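You operate a simulated robot arm through the tools that you are given. There is no shell and no other tool. Be economical: measure what you need, move in short steps, check, and stop when the job is done.

You are at the controls of a simulated two-armed robot. One attempt, no reset.

## Task
Bottle the grey jug's sample and seal it.
Fine: hold the beige bottle with one hand while the red cap comes off and goes on again; tip in all of the sample and put the jug back. Set down upright: grey jug.

Only the result counts: the job must be done as asked and must still hold three seconds after the hand-in. Knocking over, shifting, dropping, spilling or breaking anything else fails it. Lids that push on must go on centred and level and be pressed home; caps that screw on are set level and turned clockwise until they are tight.

## Robot
Two 7-joint arms with two-finger parallel grippers on one trunk, on a base that drives. Base frame: it is fixed to the floor where the robot stands at the start and does not move with it; the origin is under the middle of the robot, x ahead of it, y to its left, z up. Lengths are in m, angles in degrees, forces in N, time in s.
The left shoulder is at the start at [0.07, 0.163, 1.145], the right one opposite. With the tool pointing down near the work surface each hand reaches from about 0.38 to 0.88 m from the robot's upright axis, wherever it stands, measured 20 degrees to its own side. Places, roughly: top of the sample cabinet [0.7, -0.1, 0.8]. Payload 3.43 kg a hand.
Tool frame (each hand has its own): the origin (TCP) lies between the finger pads and is the grasp point; the fingertips stand 0.034 m ahead of it; z points along the fingers, y is the line along which they close. The gripper opens to 0.128 m. The fingers are 0.024 m wide and 0.012 m thick; the gripper's body (0.048 by 0.13 m) begins 0.096 m behind the TCP.
Orientation is that of the tool frame in the base frame, as a unit quaternion [x, y, z, w]. With the fingers straight down and closing along the base's y, the tool's x points along the base's -x, its y along +y and its z along -z.

## Interface
- The arms move only by the tool send_rows. It takes "left_targets", "right_targets" or both (then of equal length, played together; a hand with none holds still); each is one flat list of numbers, 7 for each row, row after row: the gripper command, from -1 (shut) to 1 (fully open), values between in proportion, then the shift along the base's x, y, z in units of 100 mm (1.0 is 100 mm), then the turn, a rotation vector about the base's x, y, z in units of 180 degrees (1.0 is 180 degrees). In form: [claw, dx, dy, dz, rx, ry, rz, claw, dx, dy, dz, rx, ry, rz, ...]. A call has 1 to 8 rows; each row is the pose to reach, as a shift and turn from the pose commanded when the call began. A call with a number of a shift or a turn outside -1 to 1 is refused whole. Rows are played at 5 a second. More than 0.05 m and 8.6 degrees between two rows, or a gripper value outside its range, and nothing of the call is played. Where a pose cannot be reached the arm comes as near as it can. A force on the tool above 40 N (or 10 N above the force at the start of the call, whichever is more), or a blocked arm, ends the call early, and 0.2 s more pass. Each finger travels about 0.153 m/s and halts on what it meets, pressing with about 34 N; the grip force reading is that of the motor and also rises with nothing between the fingers. The clock runs only during rows and for 0.2 s after the last one: add rows that repeat a pose to give the fingers time. The reply holds the time, the measured pose of the TCP, the force on the tool along the base axes, the opening and the grip force, in the units named above and with some noise, with the torque about the TCP (base axes, N m) and any sound that the robot's microphone picked up.
- Cameras (640 x 400 px; columns grow to the right, rows downward): "scene" is now at [0.1338, -0.0277, 1.3745]; the picture's right is [-0.29, -0.96, 0.00], its down [-0.52, 0.16, -0.84] and it looks along [0.80, -0.25, -0.55] (base axes); focal length 220 px, centre (320, 200). "left" rides on the left gripper at [0.076, 0.011, -0.16] in its tool frame; the picture's right is [-0.15, 0.99, 0.00], its down [-0.88, -0.13, -0.46] and it looks along [-0.45, -0.07, 0.89] (tool axes); focal length 234 px, centre (320, 200). "right" rides on the right gripper at [0.076, -0.011, -0.16] in its tool frame; the picture's right is [0.15, 0.99, 0.00], its down [-0.88, 0.13, -0.46] and it looks along [-0.45, 0.07, 0.89] (tool axes); focal length 234 px, centre (320, 200). There is no depth. A picture from a camera that has moved, and an enlarged one, comes with that camera's place and axes in the base frame and with its lens.
- grab_frame(camera): a new picture of that camera. The clock stands still meanwhile.
- lift_body(by): slides the trunk up (or, below 0, down) by that many m; the arms and the scene camera ride with it, the base frame stays. It gives what a move gives, with no picture.
- roll_base(legs): drives the robot by 1 to 6 legs, each [ahead, left, turn to the left] in m, m and degrees, along the robot's own axes; the way and the turn of a leg run together, so that a leg with both is an arc; at most 1.5 m and 180 degrees a leg. The arms and the cameras ride along, it lands a little off, and it stops where it bumps. It gives what a move gives.
- aim_head(pan, tilt): turns the head with the scene camera to pan (to the left, within 86 degrees either way) and tilt (down, from -29 to 69), counted from straight ahead of the robot. It gives what a move gives.
- enlarge(camera, box): a new picture of the part [left, top, right, bottom] of that camera's present view, enlarged. The clock stands still meanwhile.
- finish_job(): hands the job in; it is judged then, once.

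Work in short steps. Places have to be worked out from the pictures, the camera data and where the tool is seen: move nearer, look again, correct. Check each grasp and each placing, and mend what went wrong. You have 120 turns and 108 pictures in all, those below and enlarged ones among them. Open the grippers and draw the arms clear of the work before you hand the job in, unless the task says otherwise; then end with one line.

The tools are called after "Request:" as a command line: name --argument value ..., lists and objects as JSON in quotes. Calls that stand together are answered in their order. send_rows: Moves the arms, as the interface text tells. Its arguments: {"type":"object","properties":{"left_targets":{"type":"array"},"right_targets":{"type":"array"}},"required":[]} The other tools are called the same way: lift_body (by) slides the trunk up or down; roll_base (legs) drives the base; aim_head (pan, tilt) turns the head that bears the scene camera; grab_frame (camera) takes a picture; enlarge (camera, box) takes an enlarged picture of a part of a camera's view; finish_job () hands the job in.

At the start:

```text
time: 0.0
left_ee_pos: [0.5592, 0.0828, 1.2571]
left_ee_rot: [0.0, 1.0, 0.0, 0.001]
left_wrist_force: [-0.4, -0.6, -0.3]
left_torque: [0.01, -0.02, 0.0]
left_opening: 0.1282
left_grasp_force: 0.2
right_ee_pos: [0.4512, -0.2614, 1.1997]
right_ee_rot: [0.0, 1.0, 0.0, 0.0]
right_wrist_force: [0.9, 0.5, 0.3]
right_torque: [0.01, 0.02, -0.02]
right_opening: 0.128
right_grasp_force: 0.0
trunk travel left (down, up): [-0.625, 0.315]
robot x, y, heading: [0.0008, -0.005, 0.1]
head pan, tilt: [-17.0, 33.1]
```

scene: 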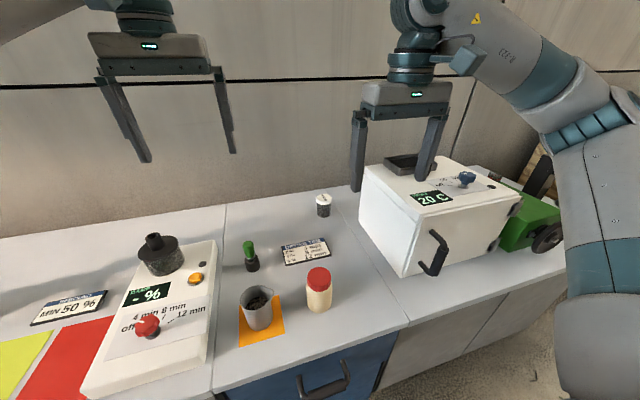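
right: 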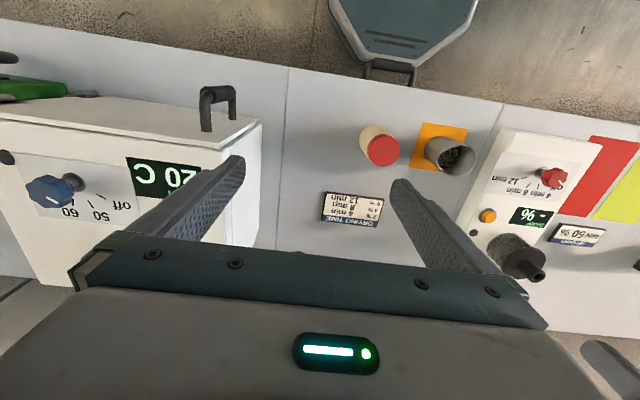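
left: 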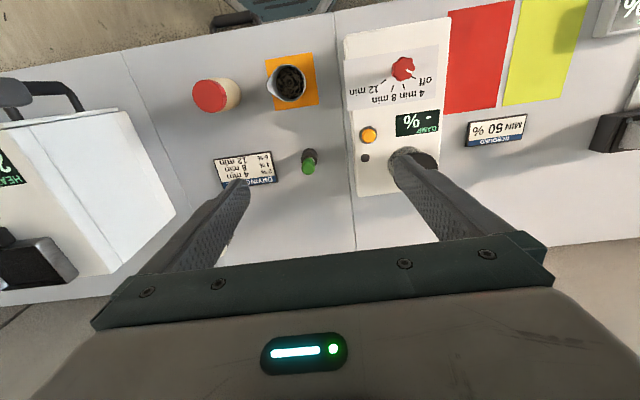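

I start with enlarged views of the bottle, the jug and the signs.

Request:
enlarge --camera "scene" --box '[220, 180, 380, 350]'

Request:
enlarge --camera "left" --box '[180, 40, 360, 200]'

```text
2.35 times, centred on (300, 265) of scene
camera zoom: at [0.1338, -0.0277, 1.3745], right [-0.29, -0.96, 0.0], down [-0.52, 0.16, -0.84], along [0.8, -0.25, -0.55], focal length 518 px, centre (367, 47)
```

zoom: 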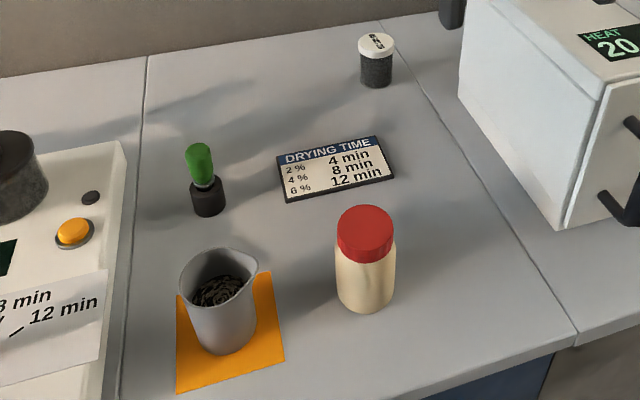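

```text
2.50 times, centred on (270, 120) of left
camera zoom: at [0.4823, 0.0942, 1.4169], right [0.14, 0.99, 0.0], down [0.88, -0.13, 0.46], along [0.45, -0.07, -0.89], focal length 585 px, centre (445, 400)
```

zoom: 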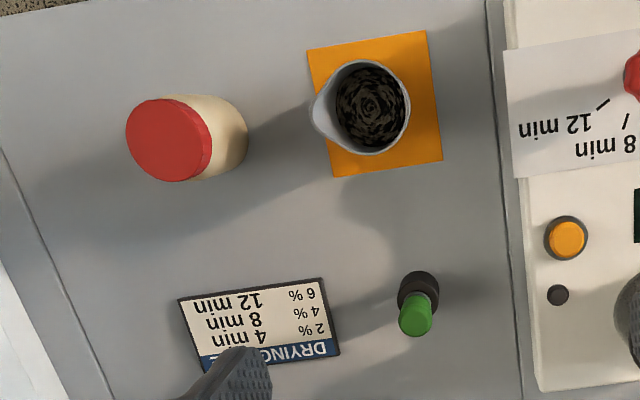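

The jug stands near [0.478, 0.028] with its rim at z≈0.885. The bottle is near [0.479, -0.13], with the cap top at z≈0.914. I lower the trunk so the arms can work horizontally, then look again.

Request:
lift_body --by -0.15

Request:
aim_head --pan -10 --tilt 42

Request:
grab_frame --camera "scene"

Request:
enlarge --camera "right" --box '[330, 80, 490, 200]'

```text
time: 1.8
left_ee_pos: [0.5584, 0.0837, 1.1068]
left_ee_rot: [-0.001, 1.0, -0.001, 0.001]
left_wrist_force: [-0.2, 0.3, -0.2]
left_torque: [0.0, -0.01, 0.0]
left_opening: 0.1283
left_grasp_force: 0.1
right_ee_pos: [0.4513, -0.2606, 1.0513]
right_ee_rot: [0.0, 1.0, 0.001, 0.0]
right_wrist_force: [0.0, 0.5, 0.3]
right_torque: [-0.01, -0.02, 0.0]
right_opening: 0.1285
right_grasp_force: 0.0
trunk travel left (down, up): [-0.475, 0.465]
robot x, y, heading: [0.0009, -0.0027, -0.1]
head pan, tilt: [-17.0, 33.1]
```

```text
time: 2.5
left_ee_pos: [0.5583, 0.0826, 1.1063]
left_ee_rot: [0.0, 1.0, 0.0, 0.001]
left_wrist_force: [0.3, -0.5, 0.0]
left_torque: [0.0, 0.05, 0.02]
left_opening: 0.1281
left_grasp_force: 0.1
right_ee_pos: [0.4504, -0.2608, 1.0501]
right_ee_rot: [0.0, 1.0, -0.001, 0.0]
right_wrist_force: [-0.5, 0.2, 0.4]
right_torque: [-0.01, 0.0, -0.05]
right_opening: 0.1282
right_grasp_force: 0.0
trunk travel left (down, up): [-0.475, 0.465]
robot x, y, heading: [-0.0014, -0.0014, -0.1]
head pan, tilt: [-10.0, 42.0]
```

```text
102 pictures are left
camera scene: at [0.131, -0.0161, 1.2111], right [-0.17, -0.98, 0.0], down [-0.66, 0.12, -0.74], along [0.73, -0.13, -0.67], focal length 220 px, centre (320, 200)
```

scene: 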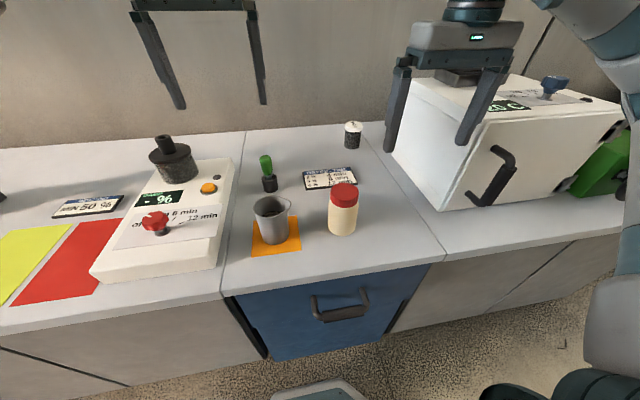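

```text
3.33 times, centred on (410, 140) of right
camera zoom: at [0.3754, -0.2728, 1.2117], right [-0.15, 0.99, 0.0], down [0.88, 0.13, 0.46], along [0.45, 0.07, -0.89], focal length 781 px, centre (20, 400)
```

zoom: 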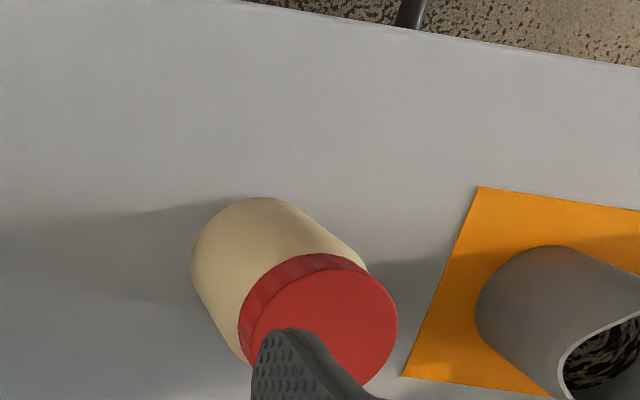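

The orange pad and the drawer front are visible. I enlarge the view to locate both vessels and the bench edge.

Request:
enlarge --camera "scene" --box '[230, 150, 380, 290]'

```text
2.86 times, centred on (305, 220) of scene
camera zoom: at [0.131, -0.0161, 1.2111], right [-0.17, -0.98, 0.0], down [-0.66, 0.12, -0.74], along [0.73, -0.13, -0.67], focal length 629 px, centre (363, 143)
```

zoom: 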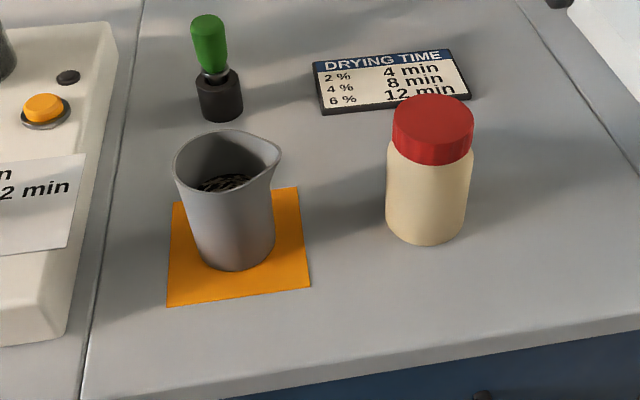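

The bottle is at about [0.481, -0.132], top 0.907, radius 0.034. The jug is at about [0.478, 0.031] with its spout toward -y, and the bench edge is at x≈0.35. I back the base off 0.15 m so the hands have room to come in low from the front.

Request:
roll_base --legs '[[-0.15, 0, 0]]'

```text
time: 3.8
left_ee_pos: [0.4084, 0.0828, 1.1087]
left_ee_rot: [0.0, 1.0, -0.001, 0.001]
left_wrist_force: [0.0, -0.3, -0.3]
left_torque: [0.03, -0.07, -0.03]
left_opening: 0.1278
left_grasp_force: 0.2
right_ee_pos: [0.3016, -0.2617, 1.0512]
right_ee_rot: [0.001, 1.0, 0.0, 0.001]
right_wrist_force: [1.0, 0.7, 0.9]
right_torque: [-0.01, -0.04, -0.02]
right_opening: 0.1281
right_grasp_force: 0.0
trunk travel left (down, up): [-0.475, 0.465]
robot x, y, heading: [-0.1476, -0.0013, -0.0]
head pan, tilt: [-10.0, 42.0]
```

Now the right hand tilts to 30° below horizontal, pointing ahead, and moves in front of the bottle.

Request:
send_rows --right_targets '[1, 0.075, 0.1625, -0.125, 0, -0.0416, 0, 1, 0.15, 0.325, -0.25, 0, -0.0833, 0, 1, 0.225, 0.4875, -0.375, 0, -0.125, 0, 1, 0.3, 0.65, -0.5, 0, -0.1667, 0, 1, 0.375, 0.8125, -0.625, 0, -0.2083, 0, 1, 0.45, 0.975, -0.75, 0, -0.25, 0, 1, 0.525, 1, -0.875, 0, -0.2917, 0, 1, 0.6, 1, -1, 0, -0.3333, 0]'

Request:
grab_frame --camera "scene"

Request:
grab_frame --camera "right"

```text
time: 5.6
left_ee_pos: [0.4095, 0.0819, 1.1085]
left_ee_rot: [-0.001, 1.0, -0.001, 0.0]
left_wrist_force: [-0.2, 0.0, 0.2]
left_torque: [0.01, 0.0, 0.02]
left_opening: 0.1281
left_grasp_force: 0.1
right_ee_pos: [0.4086, -0.1459, 0.9675]
right_ee_rot: [0.002, 0.866, 0.0, 0.499]
right_wrist_force: [0.3, -0.1, 0.6]
right_torque: [-0.01, 0.0, 0.01]
right_opening: 0.1282
right_grasp_force: 0.0
right hand out of reach, approached as far as the arm can: row 6, 7, 8
trunk travel left (down, up): [-0.475, 0.465]
robot x, y, heading: [-0.1491, -0.0002, -0.1]
head pan, tilt: [-10.0, 42.0]
```

```text
99 pictures are left
camera scene: at [-0.0176, -0.0163, 1.211], right [-0.18, -0.98, 0.0], down [-0.66, 0.12, -0.74], along [0.73, -0.13, -0.67], focal length 220 px, centre (320, 200)
```

scene: 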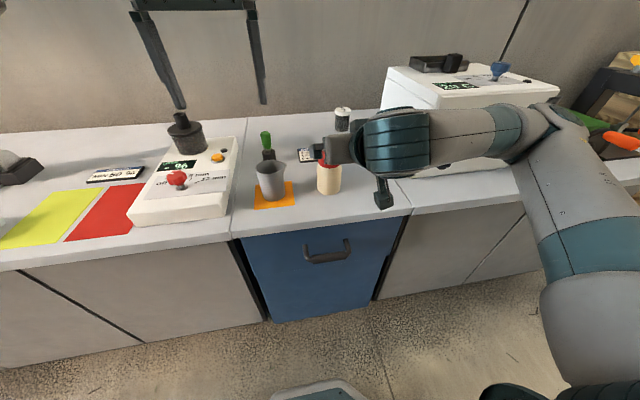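

```text
98 pictures are left
camera right: at [0.2324, -0.1577, 0.9831], right [-0.07, 0.99, -0.12], down [0.05, 0.13, 0.99], along [1.0, 0.07, -0.06], focal length 234 px, centre (320, 200)
```

right: 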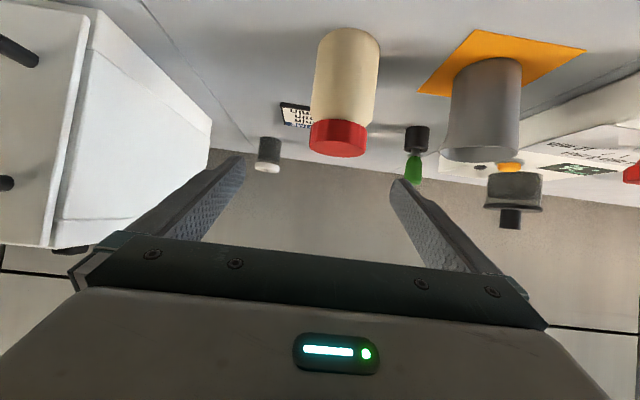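

The arm is too folded at that spot, so I roll back another 0.08 m.

Request:
roll_base --legs '[[-0.08, 0, 0]]'

```text
time: 6.7
left_ee_pos: [0.3293, 0.0827, 1.1089]
left_ee_rot: [0.0, 1.0, 0.0, 0.001]
left_wrist_force: [-0.3, -0.6, 0.6]
left_torque: [-0.01, -0.03, 0.02]
left_opening: 0.1279
left_grasp_force: 0.0
right_ee_pos: [0.3275, -0.1459, 0.9689]
right_ee_rot: [0.002, 0.867, 0.0, 0.499]
right_wrist_force: [0.3, 0.4, 0.1]
right_torque: [-0.02, 0.0, 0.0]
right_opening: 0.1282
right_grasp_force: 0.1
trunk travel left (down, up): [-0.475, 0.465]
robot x, y, heading: [-0.2276, 0.0024, -0.2]
head pan, tilt: [-10.0, 42.0]
```

Next the right hand goes to the pre-grasp point on the approach line, about [0.377, -0.131, 0.895].

Request:
send_rows --right_targets '[1, 0.12, 0.04, -0.19, 0, 0, 0, 1, 0.25, 0.075, -0.37, 0, 0, 0, 1, 0.37, 0.11, -0.55, 0, 0, 0, 1, 0.495, 0.15, -0.74, 0, 0, 0]'

Request:
grab_frame --camera "right"

Request:
grab_frame --camera "left"

```text
time: 7.7
left_ee_pos: [0.3314, 0.0818, 1.1082]
left_ee_rot: [-0.001, 1.0, 0.001, 0.001]
left_wrist_force: [-0.5, -0.1, -0.2]
left_torque: [-0.01, 0.02, 0.02]
left_opening: 0.128
left_grasp_force: 0.1
right_ee_pos: [0.379, -0.1319, 0.8935]
right_ee_rot: [0.002, 0.867, -0.001, 0.499]
right_wrist_force: [0.6, -0.2, 0.3]
right_torque: [0.01, 0.01, -0.02]
right_opening: 0.1278
right_grasp_force: 0.1
trunk travel left (down, up): [-0.475, 0.465]
robot x, y, heading: [-0.2277, -0.0011, 0.0]
head pan, tilt: [-10.0, 42.0]
```

```text
97 pictures are left
camera right: at [0.2032, -0.1429, 0.9096], right [-0.07, 0.99, -0.12], down [0.05, 0.13, 0.99], along [1.0, 0.06, -0.06], focal length 234 px, centre (320, 200)
```

right: 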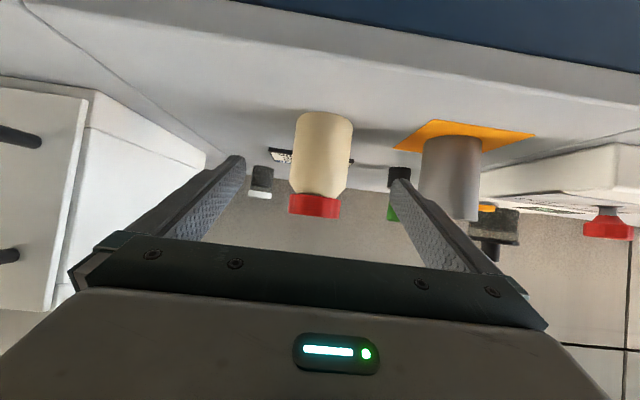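

```text
96 pictures are left
camera left: at [0.2542, 0.0935, 1.2669], right [0.15, 0.99, 0.0], down [0.88, -0.13, 0.46], along [0.45, -0.07, -0.89], focal length 234 px, centre (320, 200)
```

left: 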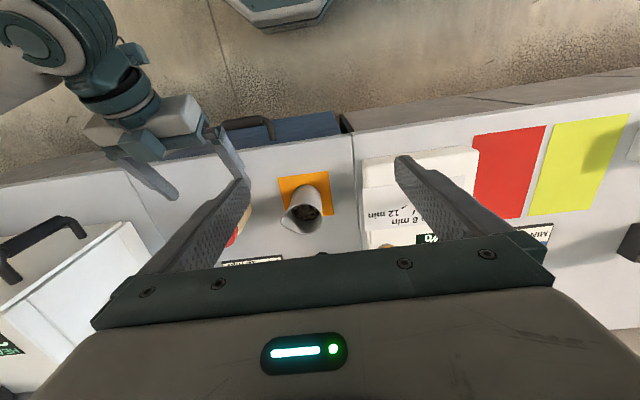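

The bottle sits between the fingers, with the cap spanning z≈0.885–0.911. I move in along the tool axis without closing yet.

Request:
send_rows --right_targets '[1, 0.25, 0.01, -0.146, 0, 0, 0, 1, 0.5, 0.01, -0.29, 0, 0, 0, 1, 0.77, 0.01, -0.44, 0, 0, 0, 1, 1.0, 0.01, -0.585, 0, 0, 0]'

Request:
enlarge --camera "scene" --box '[200, 80, 400, 240]'

Request:
grab_frame --camera "right"

```text
time: 8.7
left_ee_pos: [0.3295, 0.0822, 1.1081]
left_ee_rot: [0.0, 1.0, -0.001, 0.0]
left_wrist_force: [0.1, -0.2, 0.2]
left_torque: [0.0, -0.01, 0.03]
left_opening: 0.128
left_grasp_force: 0.1
right_ee_pos: [0.4785, -0.1288, 0.8338]
right_ee_rot: [0.001, 0.867, 0.0, 0.498]
right_wrist_force: [-0.5, 0.5, -0.5]
right_torque: [0.0, 0.03, -0.01]
right_opening: 0.1279
right_grasp_force: 0.1
trunk travel left (down, up): [-0.475, 0.465]
robot x, y, heading: [-0.2267, -0.0025, -0.3]
head pan, tilt: [-10.0, 42.0]
```

```text
2.50 times, centred on (300, 160) of scene
camera zoom: at [-0.0972, -0.016, 1.211], right [-0.18, -0.98, 0.0], down [-0.66, 0.12, -0.74], along [0.73, -0.13, -0.67], focal length 550 px, centre (370, 300)
```

zoom: 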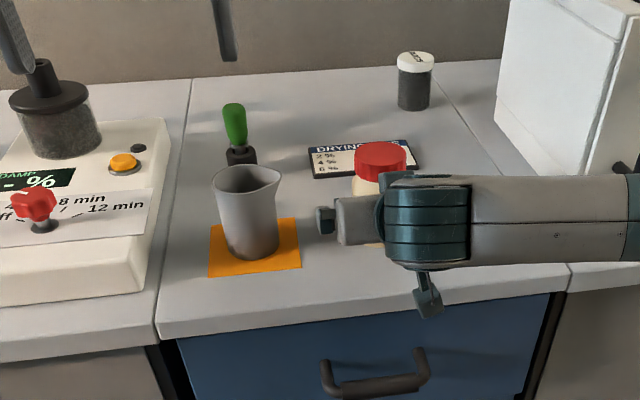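

```text
94 pictures are left
camera right: at [0.3025, -0.1413, 0.8502], right [-0.07, 0.99, -0.13], down [0.05, 0.13, 0.99], along [1.0, 0.07, -0.06], focal length 234 px, centre (320, 200)
```

right: 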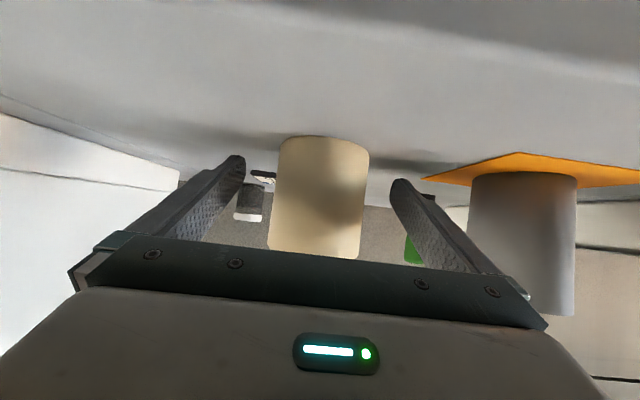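

The bottle stands centred between the fingers, so I close the right gripper on it.

Request:
send_rows --right_targets '[0.4, 0, 0, 0, 0, 0, 0, -1, 0, 0, 0, 0, 0, 0, -1, 0, 0, 0, 0, 0, 0, -1, 0, 0, 0, 0, 0, 0]'

Request:
grab_frame --camera "right"

```text
time: 9.7
left_ee_pos: [0.3302, 0.0834, 1.1065]
left_ee_rot: [0.0, 1.0, 0.0, 0.001]
left_wrist_force: [0.2, 0.0, -0.2]
left_torque: [-0.01, 0.02, 0.03]
left_opening: 0.1281
left_grasp_force: 0.1
right_ee_pos: [0.4795, -0.1286, 0.8346]
right_ee_rot: [0.0, 0.866, 0.001, 0.499]
right_wrist_force: [0.3, 0.3, -0.2]
right_torque: [-0.02, 0.0, -0.01]
right_opening: 0.0667
right_grasp_force: 34.7
trunk travel left (down, up): [-0.475, 0.465]
robot x, y, heading: [-0.2287, 0.0004, -0.1]
head pan, tilt: [-10.0, 42.0]
```

```text
93 pictures are left
camera right: at [0.302, -0.1413, 0.8506], right [-0.07, 0.99, -0.12], down [0.05, 0.13, 0.99], along [1.0, 0.07, -0.06], focal length 234 px, centre (320, 200)
```

right: 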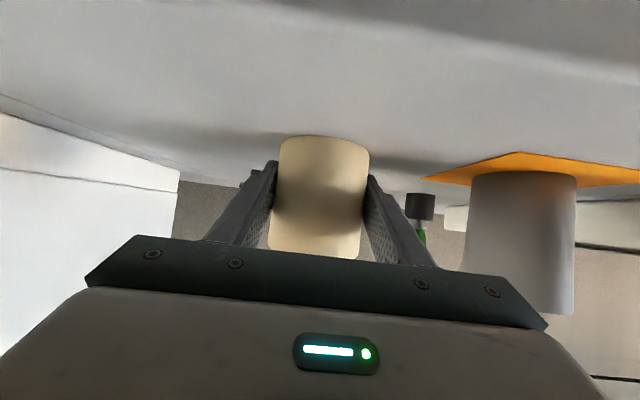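

The bottle is firmly held at opening 0.0667. Now the left hand moves above the cap, pre-turned 60° clockwise so it can unscrew counter-clockwise.

Request:
send_rows --left_targets '[0.6, 0.12, -0.12, 0.0, 0, 0, -0.0416, 0.6, 0.25, -0.25, 0, 0, 0, -0.0833, 0.6, 0.37, -0.37, 0, 0, 0, -0.125, 0.6, 0.5, -0.5, 0, 0, 0, -0.1667, 0.6, 0.62, -0.62, 0, 0, 0, -0.2083, 0.6, 0.75, -0.75, 0, 0, 0, -0.25, 0.6, 0.87, -0.87, 0, 0, 0, -0.2917, 0.6, 1, -1, 0, 0, 0, -0.3333]'

Request:
send_rows --left_targets '[0.45, 0.17, -0.37, 0, 0, 0, 0, 0.45, 0.34, -0.74, 0, 0, 0, 0, 0.45, 0.51, -1, -0.1, 0, 0, 0, 0.45, 0.51, -1, -0.3, 0, 0, 0]'

Request:
grab_frame --camera "scene"

Request:
grab_frame --camera "left"

```text
time: 11.5
left_ee_pos: [0.3799, -0.0184, 1.0854]
left_ee_rot: [0.499, 0.867, -0.001, 0.002]
left_wrist_force: [0.2, -0.2, 0.2]
left_torque: [0.0, 0.03, 0.03]
left_opening: 0.1022
left_grasp_force: 0.0
left hand out of reach, approached as far as the arm can: row 7, 8
right_ee_pos: [0.478, -0.1316, 0.8344]
right_ee_rot: [0.002, 0.867, 0.0, 0.499]
right_wrist_force: [-0.3, -0.9, -0.4]
right_torque: [0.0, 0.0, -0.01]
right_opening: 0.0668
right_grasp_force: 34.4
trunk travel left (down, up): [-0.475, 0.465]
robot x, y, heading: [-0.2267, 0.0022, -0.4]
head pan, tilt: [-10.0, 42.0]
```

```text
time: 12.5
left_ee_pos: [0.3826, -0.1072, 1.0596]
left_ee_rot: [0.499, 0.867, -0.001, 0.001]
left_wrist_force: [0.5, 0.8, 0.3]
left_torque: [-0.07, -0.03, 0.01]
left_opening: 0.0925
left_grasp_force: 0.0
left hand out of reach, approached as far as the arm can: row 1, 2, 3, 4
right_ee_pos: [0.4782, -0.129, 0.834]
right_ee_rot: [0.001, 0.867, 0.0, 0.499]
right_wrist_force: [0.2, 0.2, -1.0]
right_torque: [-0.04, 0.01, -0.03]
right_opening: 0.0668
right_grasp_force: 34.0
trunk travel left (down, up): [-0.475, 0.465]
robot x, y, heading: [-0.227, -0.0013, 0.1]
head pan, tilt: [-10.0, 42.0]
```

```text
92 pictures are left
camera scene: at [-0.0978, -0.0155, 1.2111], right [-0.18, -0.98, 0.0], down [-0.66, 0.12, -0.74], along [0.73, -0.13, -0.67], focal length 220 px, centre (320, 200)
```

scene: 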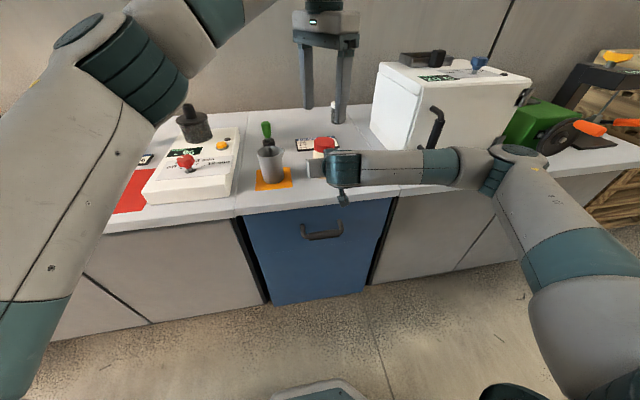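

```text
91 pictures are left
camera left: at [0.3539, -0.0357, 1.2167], right [0.93, 0.37, 0.0], down [0.33, -0.83, 0.46], along [0.17, -0.43, -0.89], focal length 234 px, centre (320, 200)
```

left: 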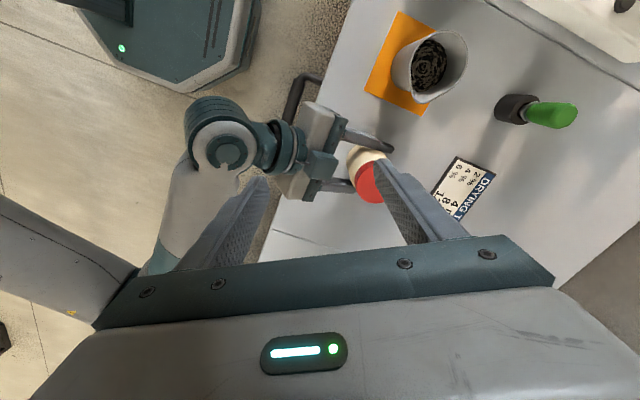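

The left arm stalled, maybe from the wrist yaw. I turn the yaw back to neutral and try moving forward.

Request:
send_rows --left_targets '[0.45, 0, 0, 0, 0, 0, 0.0416, 0.45, 0, 0, 0, 0, 0, 0.0833, 0.45, 0, 0, 0, 0, 0, 0.125, 0.45, 0.1, -0.02, 0, 0, 0, 0.1667, 0.45, 0.3, -0.05, 0, 0, 0, 0.2083, 0.45, 0.5, -0.1, 0, 0, 0, 0.25, 0.45, 0.75, -0.15, 0, 0, 0, 0.2917, 0.45, 1.0, -0.21, 0, 0, 0, 0.3333]'

```text
time: 14.3
left_ee_pos: [0.4551, -0.0764, 1.0626]
left_ee_rot: [-0.002, 1.0, -0.002, -0.001]
left_wrist_force: [-0.7, 0.2, -0.3]
left_torque: [-0.09, 0.01, 0.0]
left_opening: 0.0925
left_grasp_force: 0.0
left hand out of reach, approached as far as the arm can: row 7, 8
right_ee_pos: [0.4793, -0.1254, 0.8335]
right_ee_rot: [0.001, 0.867, -0.001, 0.499]
right_wrist_force: [-0.1, -0.1, -0.7]
right_torque: [-0.07, 0.0, -0.04]
right_opening: 0.0671
right_grasp_force: 34.2
trunk travel left (down, up): [-0.475, 0.465]
robot x, y, heading: [-0.2272, -0.0027, -0.1]
head pan, tilt: [-10.0, 42.0]
```

Neutral yaw gets farther. I try moving toward the cap while coming down a little.

Request:
send_rows --left_targets '[0.45, 0.05, -0.1, -0.2, 0, 0, 0, 0.45, 0.1, -0.25, -0.4, 0, 0, 0, 0.45, 0.18, -0.4, -0.6, 0, 0, 0, 0.45, 0.25, -0.53, -0.8, 0, 0, 0]'

```text
time: 15.3
left_ee_pos: [0.4756, -0.1303, 0.9795]
left_ee_rot: [0.0, 1.0, -0.002, 0.001]
left_wrist_force: [0.1, 1.3, -0.2]
left_torque: [-0.04, 0.02, 0.02]
left_opening: 0.0929
left_grasp_force: 0.1
left hand out of reach, approached as far as the arm can: row 4
right_ee_pos: [0.4792, -0.1306, 0.8342]
right_ee_rot: [0.001, 0.867, 0.0, 0.498]
right_wrist_force: [0.6, -0.2, 0.0]
right_torque: [-0.01, 0.02, -0.03]
right_opening: 0.0667
right_grasp_force: 33.6
trunk travel left (down, up): [-0.475, 0.465]
robot x, y, heading: [-0.2285, -0.0011, -0.0]
head pan, tilt: [-10.0, 42.0]
```

It reached over the cap but only at the edge of its range. I test how far it can yaw counter-clockwise here before deciding whether to reposition the base.

Request:
send_rows --left_targets '[0.45, 0, 0, 0, 0, 0, 0.0416, 0.45, 0, 0, 0, 0, 0, 0.0833, 0.45, 0, 0, 0, 0, 0, 0.125, 0.45, 0, 0, 0, 0, 0, 0.1667, 0.45, 0, 0, 0, 0, 0, 0.2083, 0.45, 0, 0, 0, 0, 0, 0.25, 0.45, 0, 0, 0, 0, 0, 0.2917, 0.45, 0, 0, 0, 0, 0, 0.3333]'

Request:
grab_frame --camera "scene"

Request:
grab_frame --camera "left"

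```text
time: 17.1
left_ee_pos: [0.4744, -0.1302, 0.9807]
left_ee_rot: [-0.5, 0.866, 0.001, 0.001]
left_wrist_force: [-0.5, 0.1, 0.0]
left_torque: [-0.02, 0.03, 0.01]
left_opening: 0.0928
left_grasp_force: 0.1
right_ee_pos: [0.4787, -0.13, 0.8347]
right_ee_rot: [0.002, 0.866, 0.0, 0.499]
right_wrist_force: [0.1, -0.2, 0.3]
right_torque: [0.03, 0.01, -0.01]
right_opening: 0.0672
right_grasp_force: 34.1
trunk travel left (down, up): [-0.475, 0.465]
robot x, y, heading: [-0.2263, 0.0008, -0.1]
head pan, tilt: [-10.0, 42.0]
```

```text
90 pictures are left
camera scene: at [-0.0974, -0.0162, 1.2111], right [-0.18, -0.98, 0.0], down [-0.66, 0.12, -0.74], along [0.73, -0.13, -0.67], focal length 220 px, centre (320, 200)
```

scene: 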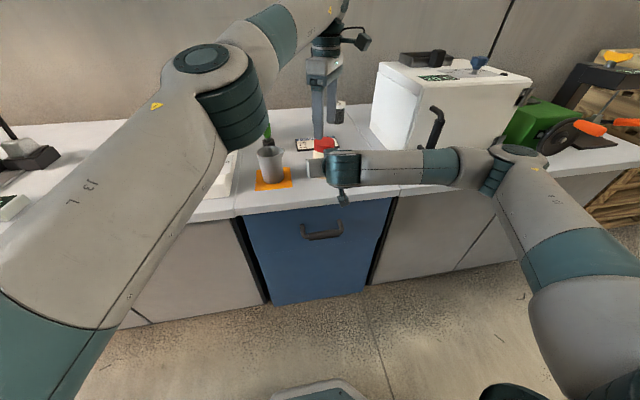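

```text
89 pictures are left
camera left: at [0.4273, -0.1912, 1.1394], right [-0.78, 0.62, 0.0], down [0.55, 0.7, 0.46], along [0.28, 0.36, -0.89], focal length 234 px, centre (320, 200)
```

left: 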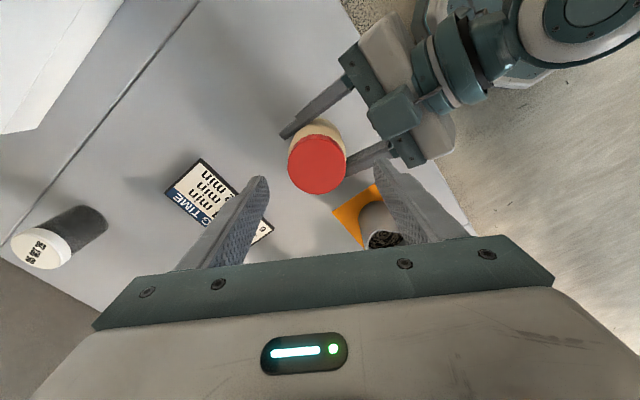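

Counter-clockwise yaw works fine. The cap centre is at about [0.478, -0.131], so I lower the hand around it to TCP z≈0.916.

Request:
send_rows --left_targets '[0.45, 0.03, -0.01, -0.2, 0, 0, 0, 0.45, 0.035, -0.01, -0.4, 0, 0, 0, 0.45, 0.035, -0.01, -0.55, 0, 0, 0, 0.45, 0.035, -0.01, -0.65, 0, 0, 0]'

Request:
grab_frame --camera "left"

Request:
enlarge --camera "scene" --box '[270, 60, 380, 220]'

```text
time: 18.1
left_ee_pos: [0.4791, -0.1316, 0.9157]
left_ee_rot: [-0.5, 0.866, 0.001, 0.001]
left_wrist_force: [-1.3, -0.2, -0.2]
left_torque: [-0.02, 0.01, -0.02]
left_opening: 0.0927
left_grasp_force: 0.1
right_ee_pos: [0.4784, -0.1307, 0.8351]
right_ee_rot: [0.0, 0.867, 0.001, 0.499]
right_wrist_force: [0.4, 0.4, 0.0]
right_torque: [0.0, 0.03, -0.03]
right_opening: 0.0669
right_grasp_force: 33.7
trunk travel left (down, up): [-0.475, 0.465]
robot x, y, heading: [-0.2285, 0.0009, 0.0]
head pan, tilt: [-10.0, 42.0]
```

```text
88 pictures are left
camera left: at [0.4307, -0.192, 1.0744], right [-0.78, 0.62, 0.0], down [0.55, 0.7, 0.46], along [0.28, 0.36, -0.89], focal length 234 px, centre (320, 200)
```

left: 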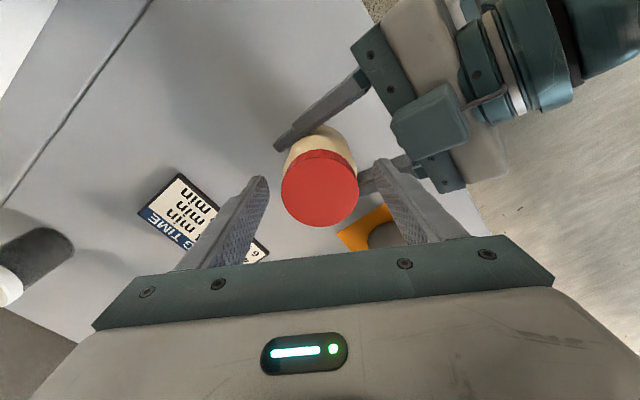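

```text
2.50 times, centred on (325, 140) of scene
camera zoom: at [-0.0974, -0.0161, 1.2111], right [-0.18, -0.98, 0.0], down [-0.66, 0.12, -0.74], along [0.73, -0.13, -0.67], focal length 550 px, centre (308, 350)
```

zoom: 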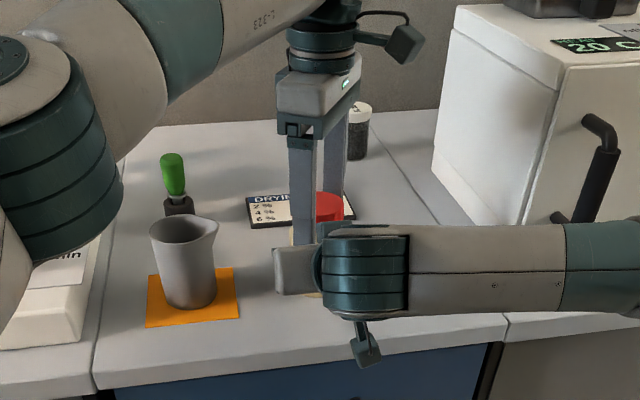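

The cap is centred between the fingers, so I close on it and turn 30° counter-clockwise as a test.

Request:
send_rows --left_targets '[-1, 0, 0, 0, 0, 0, 0, -1, 0, 0, 0, 0, 0, 0, -1, 0, 0, 0, 0, 0, 0, -1, 0, 0, 0, 0, 0, 0.0416, -1, 0, 0, 0, 0, 0, 0.0833, -1, 0, 0, 0, 0, 0, 0.125, -1, 0, 0, 0, 0, 0, 0.1667]'

Request:
grab_frame --camera "left"

```text
time: 19.7
left_ee_pos: [0.479, -0.1306, 0.9148]
left_ee_rot: [0.708, -0.706, 0.0, -0.001]
left_wrist_force: [11.7, -4.2, 3.2]
left_torque: [-0.04, -0.27, -0.07]
left_opening: 0.0576
left_grasp_force: 33.9
right_ee_pos: [0.4774, -0.1303, 0.8353]
right_ee_rot: [0.0, 0.867, 0.001, 0.498]
right_wrist_force: [-11.4, 3.5, 0.3]
right_torque: [-0.37, -0.61, 0.06]
right_opening: 0.0667
right_grasp_force: 34.0
trunk travel left (down, up): [-0.475, 0.465]
robot x, y, heading: [-0.2297, 0.0011, -0.2]
head pan, tilt: [-10.0, 42.0]
```

```text
86 pictures are left
camera left: at [0.4676, -0.2078, 1.0748], right [-0.99, 0.14, 0.0], down [0.13, 0.88, 0.46], along [0.07, 0.45, -0.89], focal length 234 px, centre (320, 200)
```

left: 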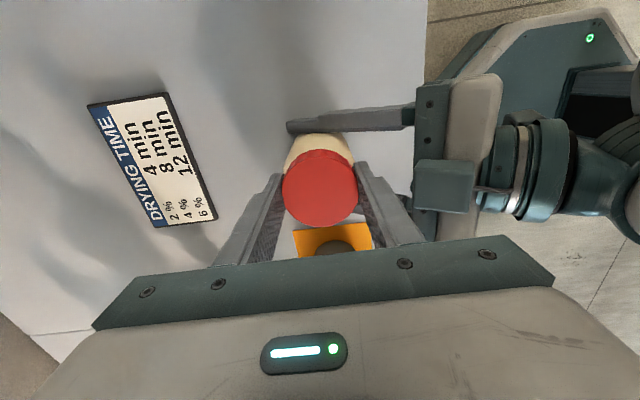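

The cap, 0.0576 wide, is gripped with a small side force in x. I ease +2 mm in x and keep turning counter-clockwise.

Request:
send_rows --left_targets '[-1, 0.02, -0.005, 0, 0, 0, 0.0416, -1, 0.02, -0.005, 0, 0, 0, 0.0833, -1, 0.02, -0.005, 0, 0, 0, 0.125, -1, 0.02, -0.005, 0, 0, 0, 0.1667, -1, 0.02, -0.005, 0, 0, 0, 0.2083, -1, 0.02, -0.005, 0, 0, 0, 0.25, -1, 0.02, -0.005, 0, 0, 0, 0.2917, -1, 0.02, -0.005, 0, 0, 0, 0.3333]'

Request:
grab_frame --camera "left"

```text
time: 21.5
left_ee_pos: [0.4822, -0.1312, 0.9166]
left_ee_rot: [0.966, -0.258, 0.001, -0.001]
left_wrist_force: [10.1, 4.8, 7.1]
left_torque: [0.03, -0.21, -0.03]
left_opening: 0.0577
left_grasp_force: 34.1
right_ee_pos: [0.4776, -0.1304, 0.8348]
right_ee_rot: [0.002, 0.866, 0.0, 0.5]
right_wrist_force: [-9.4, -4.9, -2.7]
right_torque: [0.27, -0.57, 0.04]
right_opening: 0.0666
right_grasp_force: 34.1
trunk travel left (down, up): [-0.475, 0.465]
robot x, y, heading: [-0.2279, 0.002, -0.4]
head pan, tilt: [-10.0, 42.0]
```

```text
85 pictures are left
camera left: at [0.5413, -0.1793, 1.075], right [-0.62, -0.79, 0.0], down [-0.7, 0.55, 0.46], along [-0.36, 0.28, -0.89], focal length 234 px, centre (320, 200)
```

left: 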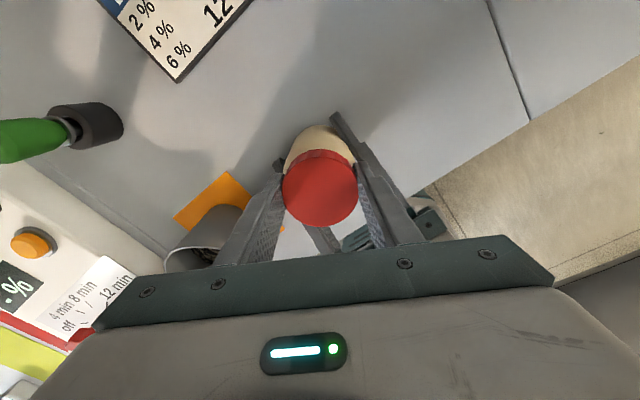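

The force now pushes up on the hand, so the cap is rising on its thread. I continue another 60°, rising slightly.

Request:
send_rows --left_targets '[-1, 0.01, 0.01, 0.01, 0, 0, 0.0416, -1, 0.02, 0.01, 0.01, 0, 0, 0.0833, -1, 0.02, 0.01, 0.015, 0, 0, 0.125, -1, 0.02, 0.01, 0.02, 0, 0, 0.1667, -1, 0.02, 0.01, 0.02, 0, 0, 0.2083, -1, 0.02, 0.01, 0.025, 0, 0, 0.25, -1, 0.02, 0.01, 0.025, 0, 0, 0.2917, -1, 0.02, 0.01, 0.03, 0, 0, 0.3333]'

Request:
grab_frame --camera "right"

```text
time: 23.3
left_ee_pos: [0.4817, -0.1303, 0.918]
left_ee_rot: [0.966, 0.26, -0.001, -0.001]
left_wrist_force: [-8.7, 19.6, -4.3]
left_torque: [0.35, 0.17, -0.07]
left_opening: 0.0578
left_grasp_force: 33.5
right_ee_pos: [0.4804, -0.1304, 0.8348]
right_ee_rot: [0.002, 0.866, -0.001, 0.499]
right_wrist_force: [9.0, -19.0, 2.9]
right_torque: [1.24, 0.51, -0.03]
right_opening: 0.0667
right_grasp_force: 33.5
trunk travel left (down, up): [-0.475, 0.465]
robot x, y, heading: [-0.2279, 0.0011, -0.2]
head pan, tilt: [-10.0, 42.0]
```

```text
84 pictures are left
camera right: at [0.3028, -0.1421, 0.851], right [-0.07, 0.99, -0.13], down [0.05, 0.13, 0.99], along [1.0, 0.06, -0.06], focal length 234 px, centre (320, 200)
```

right: 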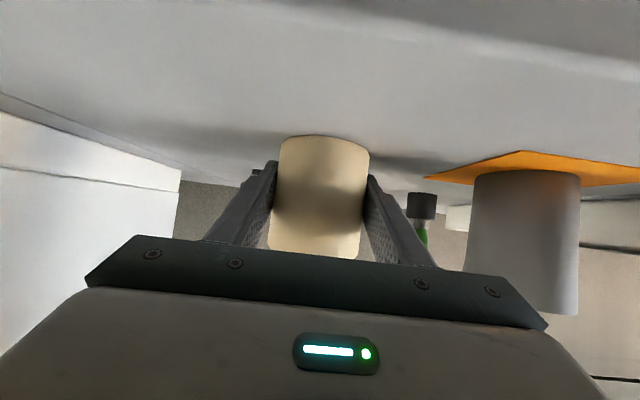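

Turned 150° so far and the wrist still has range. I correct the lateral force (+y 3 mm, -x 1 mm) and go another 60°.

Request:
send_rows --left_targets '[-1, -0.01, 0.03, -0.005, 0, 0, 0.0416, -1, -0.015, 0.03, 0, 0, 0, 0.0833, -1, -0.015, 0.03, 0, 0, 0, 0.125, -1, -0.015, 0.03, 0.005, 0, 0, 0.1667, -1, -0.015, 0.03, 0.01, 0, 0, 0.2083, -1, -0.015, 0.03, 0.015, 0, 0, 0.25, -1, -0.015, 0.03, 0.02, 0, 0, 0.2917, -1, -0.015, 0.03, 0.02, 0, 0, 0.3333]'

Request:
grab_frame --camera "left"

```text
time: 25.1
left_ee_pos: [0.4821, -0.129, 0.921]
left_ee_rot: [0.707, 0.707, -0.001, 0.001]
left_wrist_force: [-7.8, 11.2, -16.3]
left_torque: [0.23, 0.11, 0.03]
left_opening: 0.058
left_grasp_force: 34.1
right_ee_pos: [0.4783, -0.1295, 0.8357]
right_ee_rot: [0.002, 0.866, 0.0, 0.5]
right_wrist_force: [8.1, -12.0, 15.3]
right_torque: [0.76, 0.52, -0.03]
right_opening: 0.0667
right_grasp_force: 34.3
trunk travel left (down, up): [-0.475, 0.465]
robot x, y, heading: [-0.228, -0.0001, -0.2]
head pan, tilt: [-10.0, 42.0]
```

```text
83 pictures are left
camera left: at [0.4923, -0.0528, 1.0791], right [0.99, -0.15, 0.0], down [-0.13, -0.88, 0.46], along [-0.07, -0.45, -0.89], focal length 234 px, centre (320, 200)
```

left: 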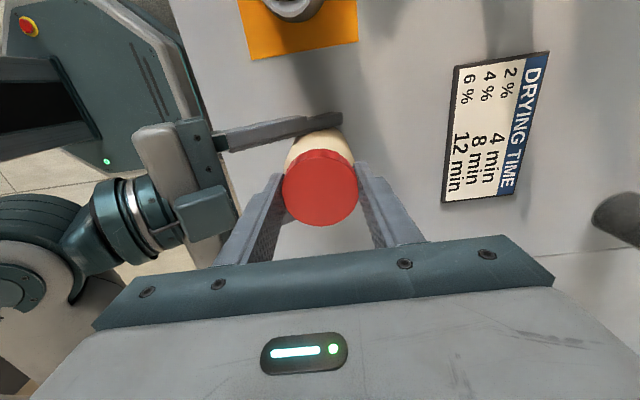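

The hand is now pulling up too fast, at -16 N. I keep turning 60° with almost no extra rise.

Request:
send_rows --left_targets '[-1, -0.01, 0.015, -0.015, 0, 0, 0.0416, -1, -0.01, 0.015, -0.015, 0, 0, 0.0833, -1, -0.01, 0.015, -0.01, 0, 0, 0.125, -1, -0.01, 0.015, -0.01, 0, 0, 0.1667, -1, -0.01, 0.015, -0.005, 0, 0, 0.2083, -1, -0.01, 0.015, -0.005, 0, 0, 0.25, -1, -0.01, 0.015, 0, 0, 0, 0.2917, -1, -0.01, 0.015, 0, 0, 0, 0.3333]'

```text
time: 26.8
left_ee_pos: [0.4971, -0.116, 0.9319]
left_ee_rot: [0.334, 0.943, -0.01, -0.007]
left_wrist_force: [10.5, -10.0, 0.0]
left_torque: [-0.2, -0.18, -0.05]
left_opening: 0.0494
left_grasp_force: 33.6
left hand out of reach, approached as far as the arm can: row 7, 8
right_ee_pos: [0.4753, -0.1186, 0.8339]
right_ee_rot: [-0.01, 0.867, 0.009, 0.497]
right_wrist_force: [-10.7, 9.9, -0.5]
right_torque: [-0.83, -0.95, 0.33]
right_opening: 0.0747
right_grasp_force: 33.5
trunk travel left (down, up): [-0.475, 0.465]
robot x, y, heading: [-0.2293, 0.0055, -0.3]
head pan, tilt: [-10.0, 42.0]
stopped in row 8 (left hand): the force on the tool passed its limit (the readings are from after the stop); the commanded pose is now the measured one
```

The left arm jerked at its joint limit, and both openings have changed. I look at the state straight away.

Request:
grab_frame --camera "left"

Request:
grab_frame --camera "right"

Request:
enlarge --camera "scene" --box '[230, 60, 400, 220]'

```text
82 pictures are left
camera left: at [0.4487, -0.0569, 1.0917], right [0.74, 0.68, -0.02], down [0.61, -0.65, 0.45], along [0.29, -0.35, -0.89], focal length 234 px, centre (320, 200)
```

left: 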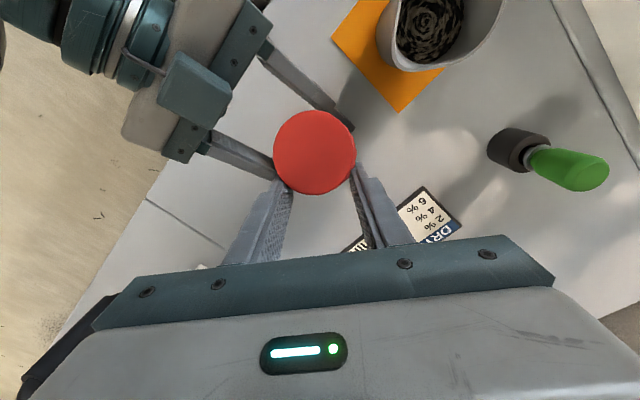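

```text
81 pictures are left
camera right: at [0.2993, -0.1349, 0.8501], right [-0.1, 0.99, -0.12], down [0.05, 0.13, 0.99], along [0.99, 0.09, -0.06], focal length 234 px, centre (320, 200)
```

right: 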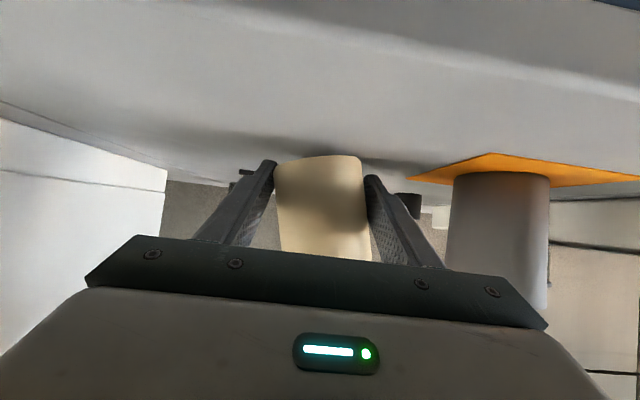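

```text
2.50 times, centred on (315, 140) of scene
camera zoom: at [-0.0973, -0.016, 1.2111], right [-0.18, -0.98, 0.0], down [-0.66, 0.12, -0.74], along [0.73, -0.13, -0.67], focal length 550 px, centre (332, 350)
```

zoom: 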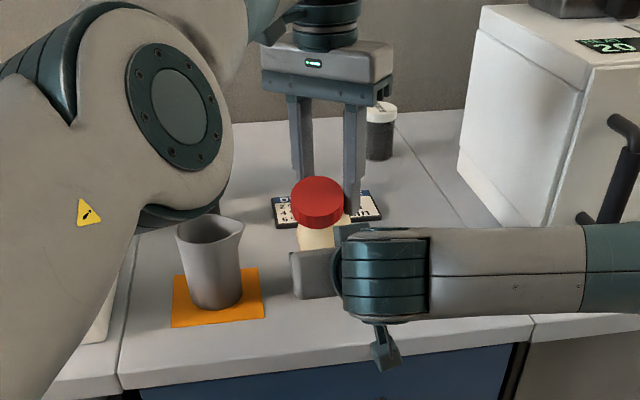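

The left fingers slipped to a chord of the cap and the bottle leans slightly in the right hand. I open the left gripper to relax the strain.

Request:
send_rows --left_targets '[0, 0, 0, 0, 0, 0, 0, 0.3, 0, 0, 0, 0, 0, 0, 0.45, 0, 0, 0, 0, 0, 0, 0.45, 0, 0, 0, 0, 0, 0]'

Request:
grab_frame --camera "right"

Request:
enlarge --camera "scene" --box '[230, 60, 400, 220]'

Request:
grab_frame --camera "left"

```text
time: 27.8
left_ee_pos: [0.4974, -0.114, 0.9303]
left_ee_rot: [0.333, 0.943, -0.01, -0.008]
left_wrist_force: [-0.2, 0.0, 0.2]
left_torque: [-0.01, -0.03, 0.0]
left_opening: 0.093
left_grasp_force: 0.0
right_ee_pos: [0.476, -0.1211, 0.8341]
right_ee_rot: [-0.008, 0.868, 0.008, 0.497]
right_wrist_force: [-0.4, 0.0, -1.1]
right_torque: [-0.02, 0.01, 0.0]
right_opening: 0.0661
right_grasp_force: 34.0
trunk travel left (down, up): [-0.475, 0.465]
robot x, y, heading: [-0.2274, 0.0006, -0.1]
head pan, tilt: [-10.0, 42.0]
```

```text
79 pictures are left
camera right: at [0.3008, -0.1365, 0.8501], right [-0.09, 0.99, -0.12], down [0.05, 0.13, 0.99], along [0.99, 0.09, -0.06], focal length 234 px, centre (320, 200)
```

right: 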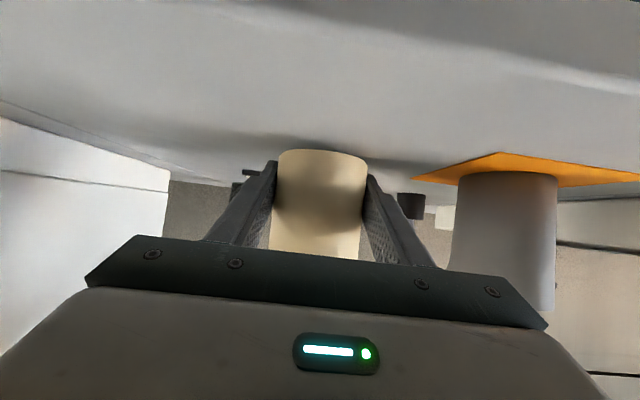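

```text
2.50 times, centred on (315, 140) of scene
camera zoom: at [-0.097, -0.0161, 1.2111], right [-0.18, -0.98, 0.0], down [-0.66, 0.12, -0.74], along [0.73, -0.13, -0.67], focal length 550 px, centre (332, 350)
```

zoom: 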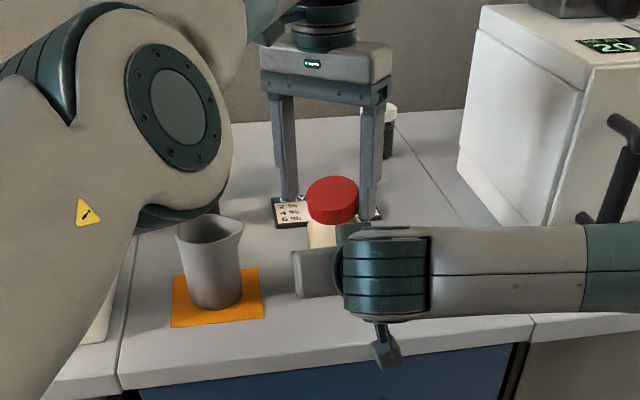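

```text
77 pictures are left
camera left: at [0.4492, -0.0561, 1.0912], right [0.74, 0.68, -0.02], down [0.61, -0.65, 0.45], along [0.29, -0.35, -0.89], focal length 234 px, centre (320, 200)
```

left: 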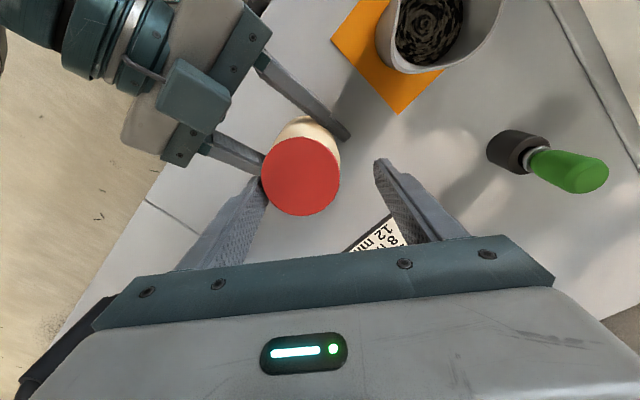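

After release the bottle is upright but raised several mm in the right grip, and the cap is still on. I shift the left hand 1 cm off the cap side, rise, and unwind the yaw away from the limit.

Request:
send_rows --left_targets '[0.45, -0.07, -0.07, 0, 0, 0, 0, 0.45, -0.07, -0.07, 0.2, 0, 0, -0.01, 0.45, -0.07, -0.07, 0.5, 0, 0, -0.05, 0.45, -0.07, -0.07, 0.7, 0, 0, -0.09, 0.45, -0.07, -0.07, 0.7, 0, 0, -0.13, 0.45, -0.07, -0.07, 0.7, 0, 0, -0.17, 0.45, -0.07, -0.07, 0.7, 0, 0, -0.21, 0.45, -0.07, -0.07, 0.7, 0, 0, -0.25]'

Request:
grab_frame --camera "left"

Request:
grab_frame --camera "scene"

```text
time: 29.6
left_ee_pos: [0.4723, -0.1114, 0.9999]
left_ee_rot: [0.646, 0.763, -0.006, -0.01]
left_wrist_force: [0.4, 0.2, 0.5]
left_torque: [-0.03, -0.06, -0.01]
left_opening: 0.0927
left_grasp_force: 0.2
left hand out of reach, approached as far as the arm can: row 1, 3, 4, 5, 6, 7, 8
right_ee_pos: [0.4769, -0.119, 0.8347]
right_ee_rot: [-0.009, 0.867, 0.006, 0.498]
right_wrist_force: [0.6, 0.3, -1.1]
right_torque: [-0.02, -0.01, -0.05]
right_opening: 0.0664
right_grasp_force: 34.3
trunk travel left (down, up): [-0.475, 0.465]
robot x, y, heading: [-0.2232, 0.0019, -0.1]
head pan, tilt: [-10.0, 42.0]
```

```text
76 pictures are left
camera left: at [0.4735, -0.0363, 1.1581], right [1.0, 0.02, -0.02], down [0.03, -0.89, 0.45], along [-0.01, -0.45, -0.89], focal length 234 px, centre (320, 200)
```

left: 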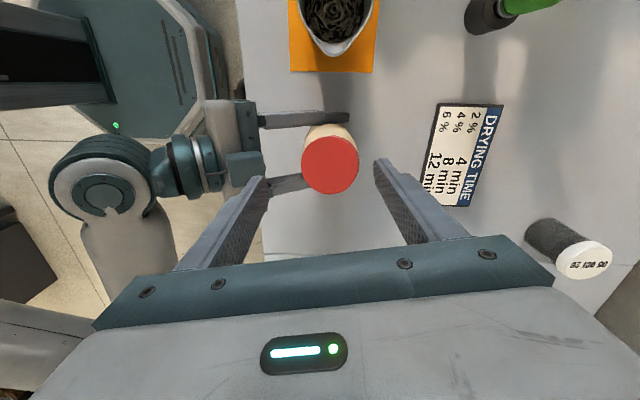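

```text
75 pictures are left
camera scene: at [-0.0978, -0.0139, 1.2112], right [-0.17, -0.98, 0.0], down [-0.66, 0.12, -0.74], along [0.73, -0.13, -0.67], focal length 220 px, centre (320, 200)
```

scene: 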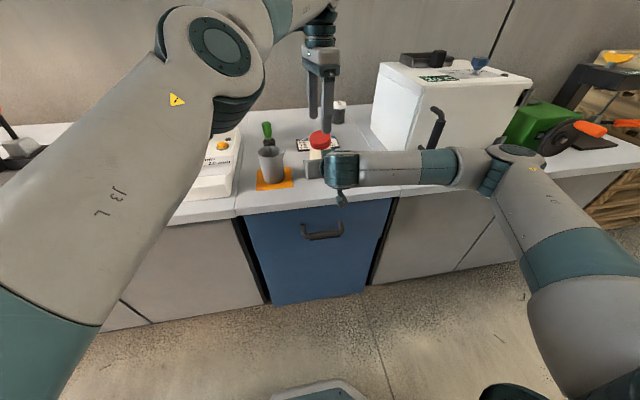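

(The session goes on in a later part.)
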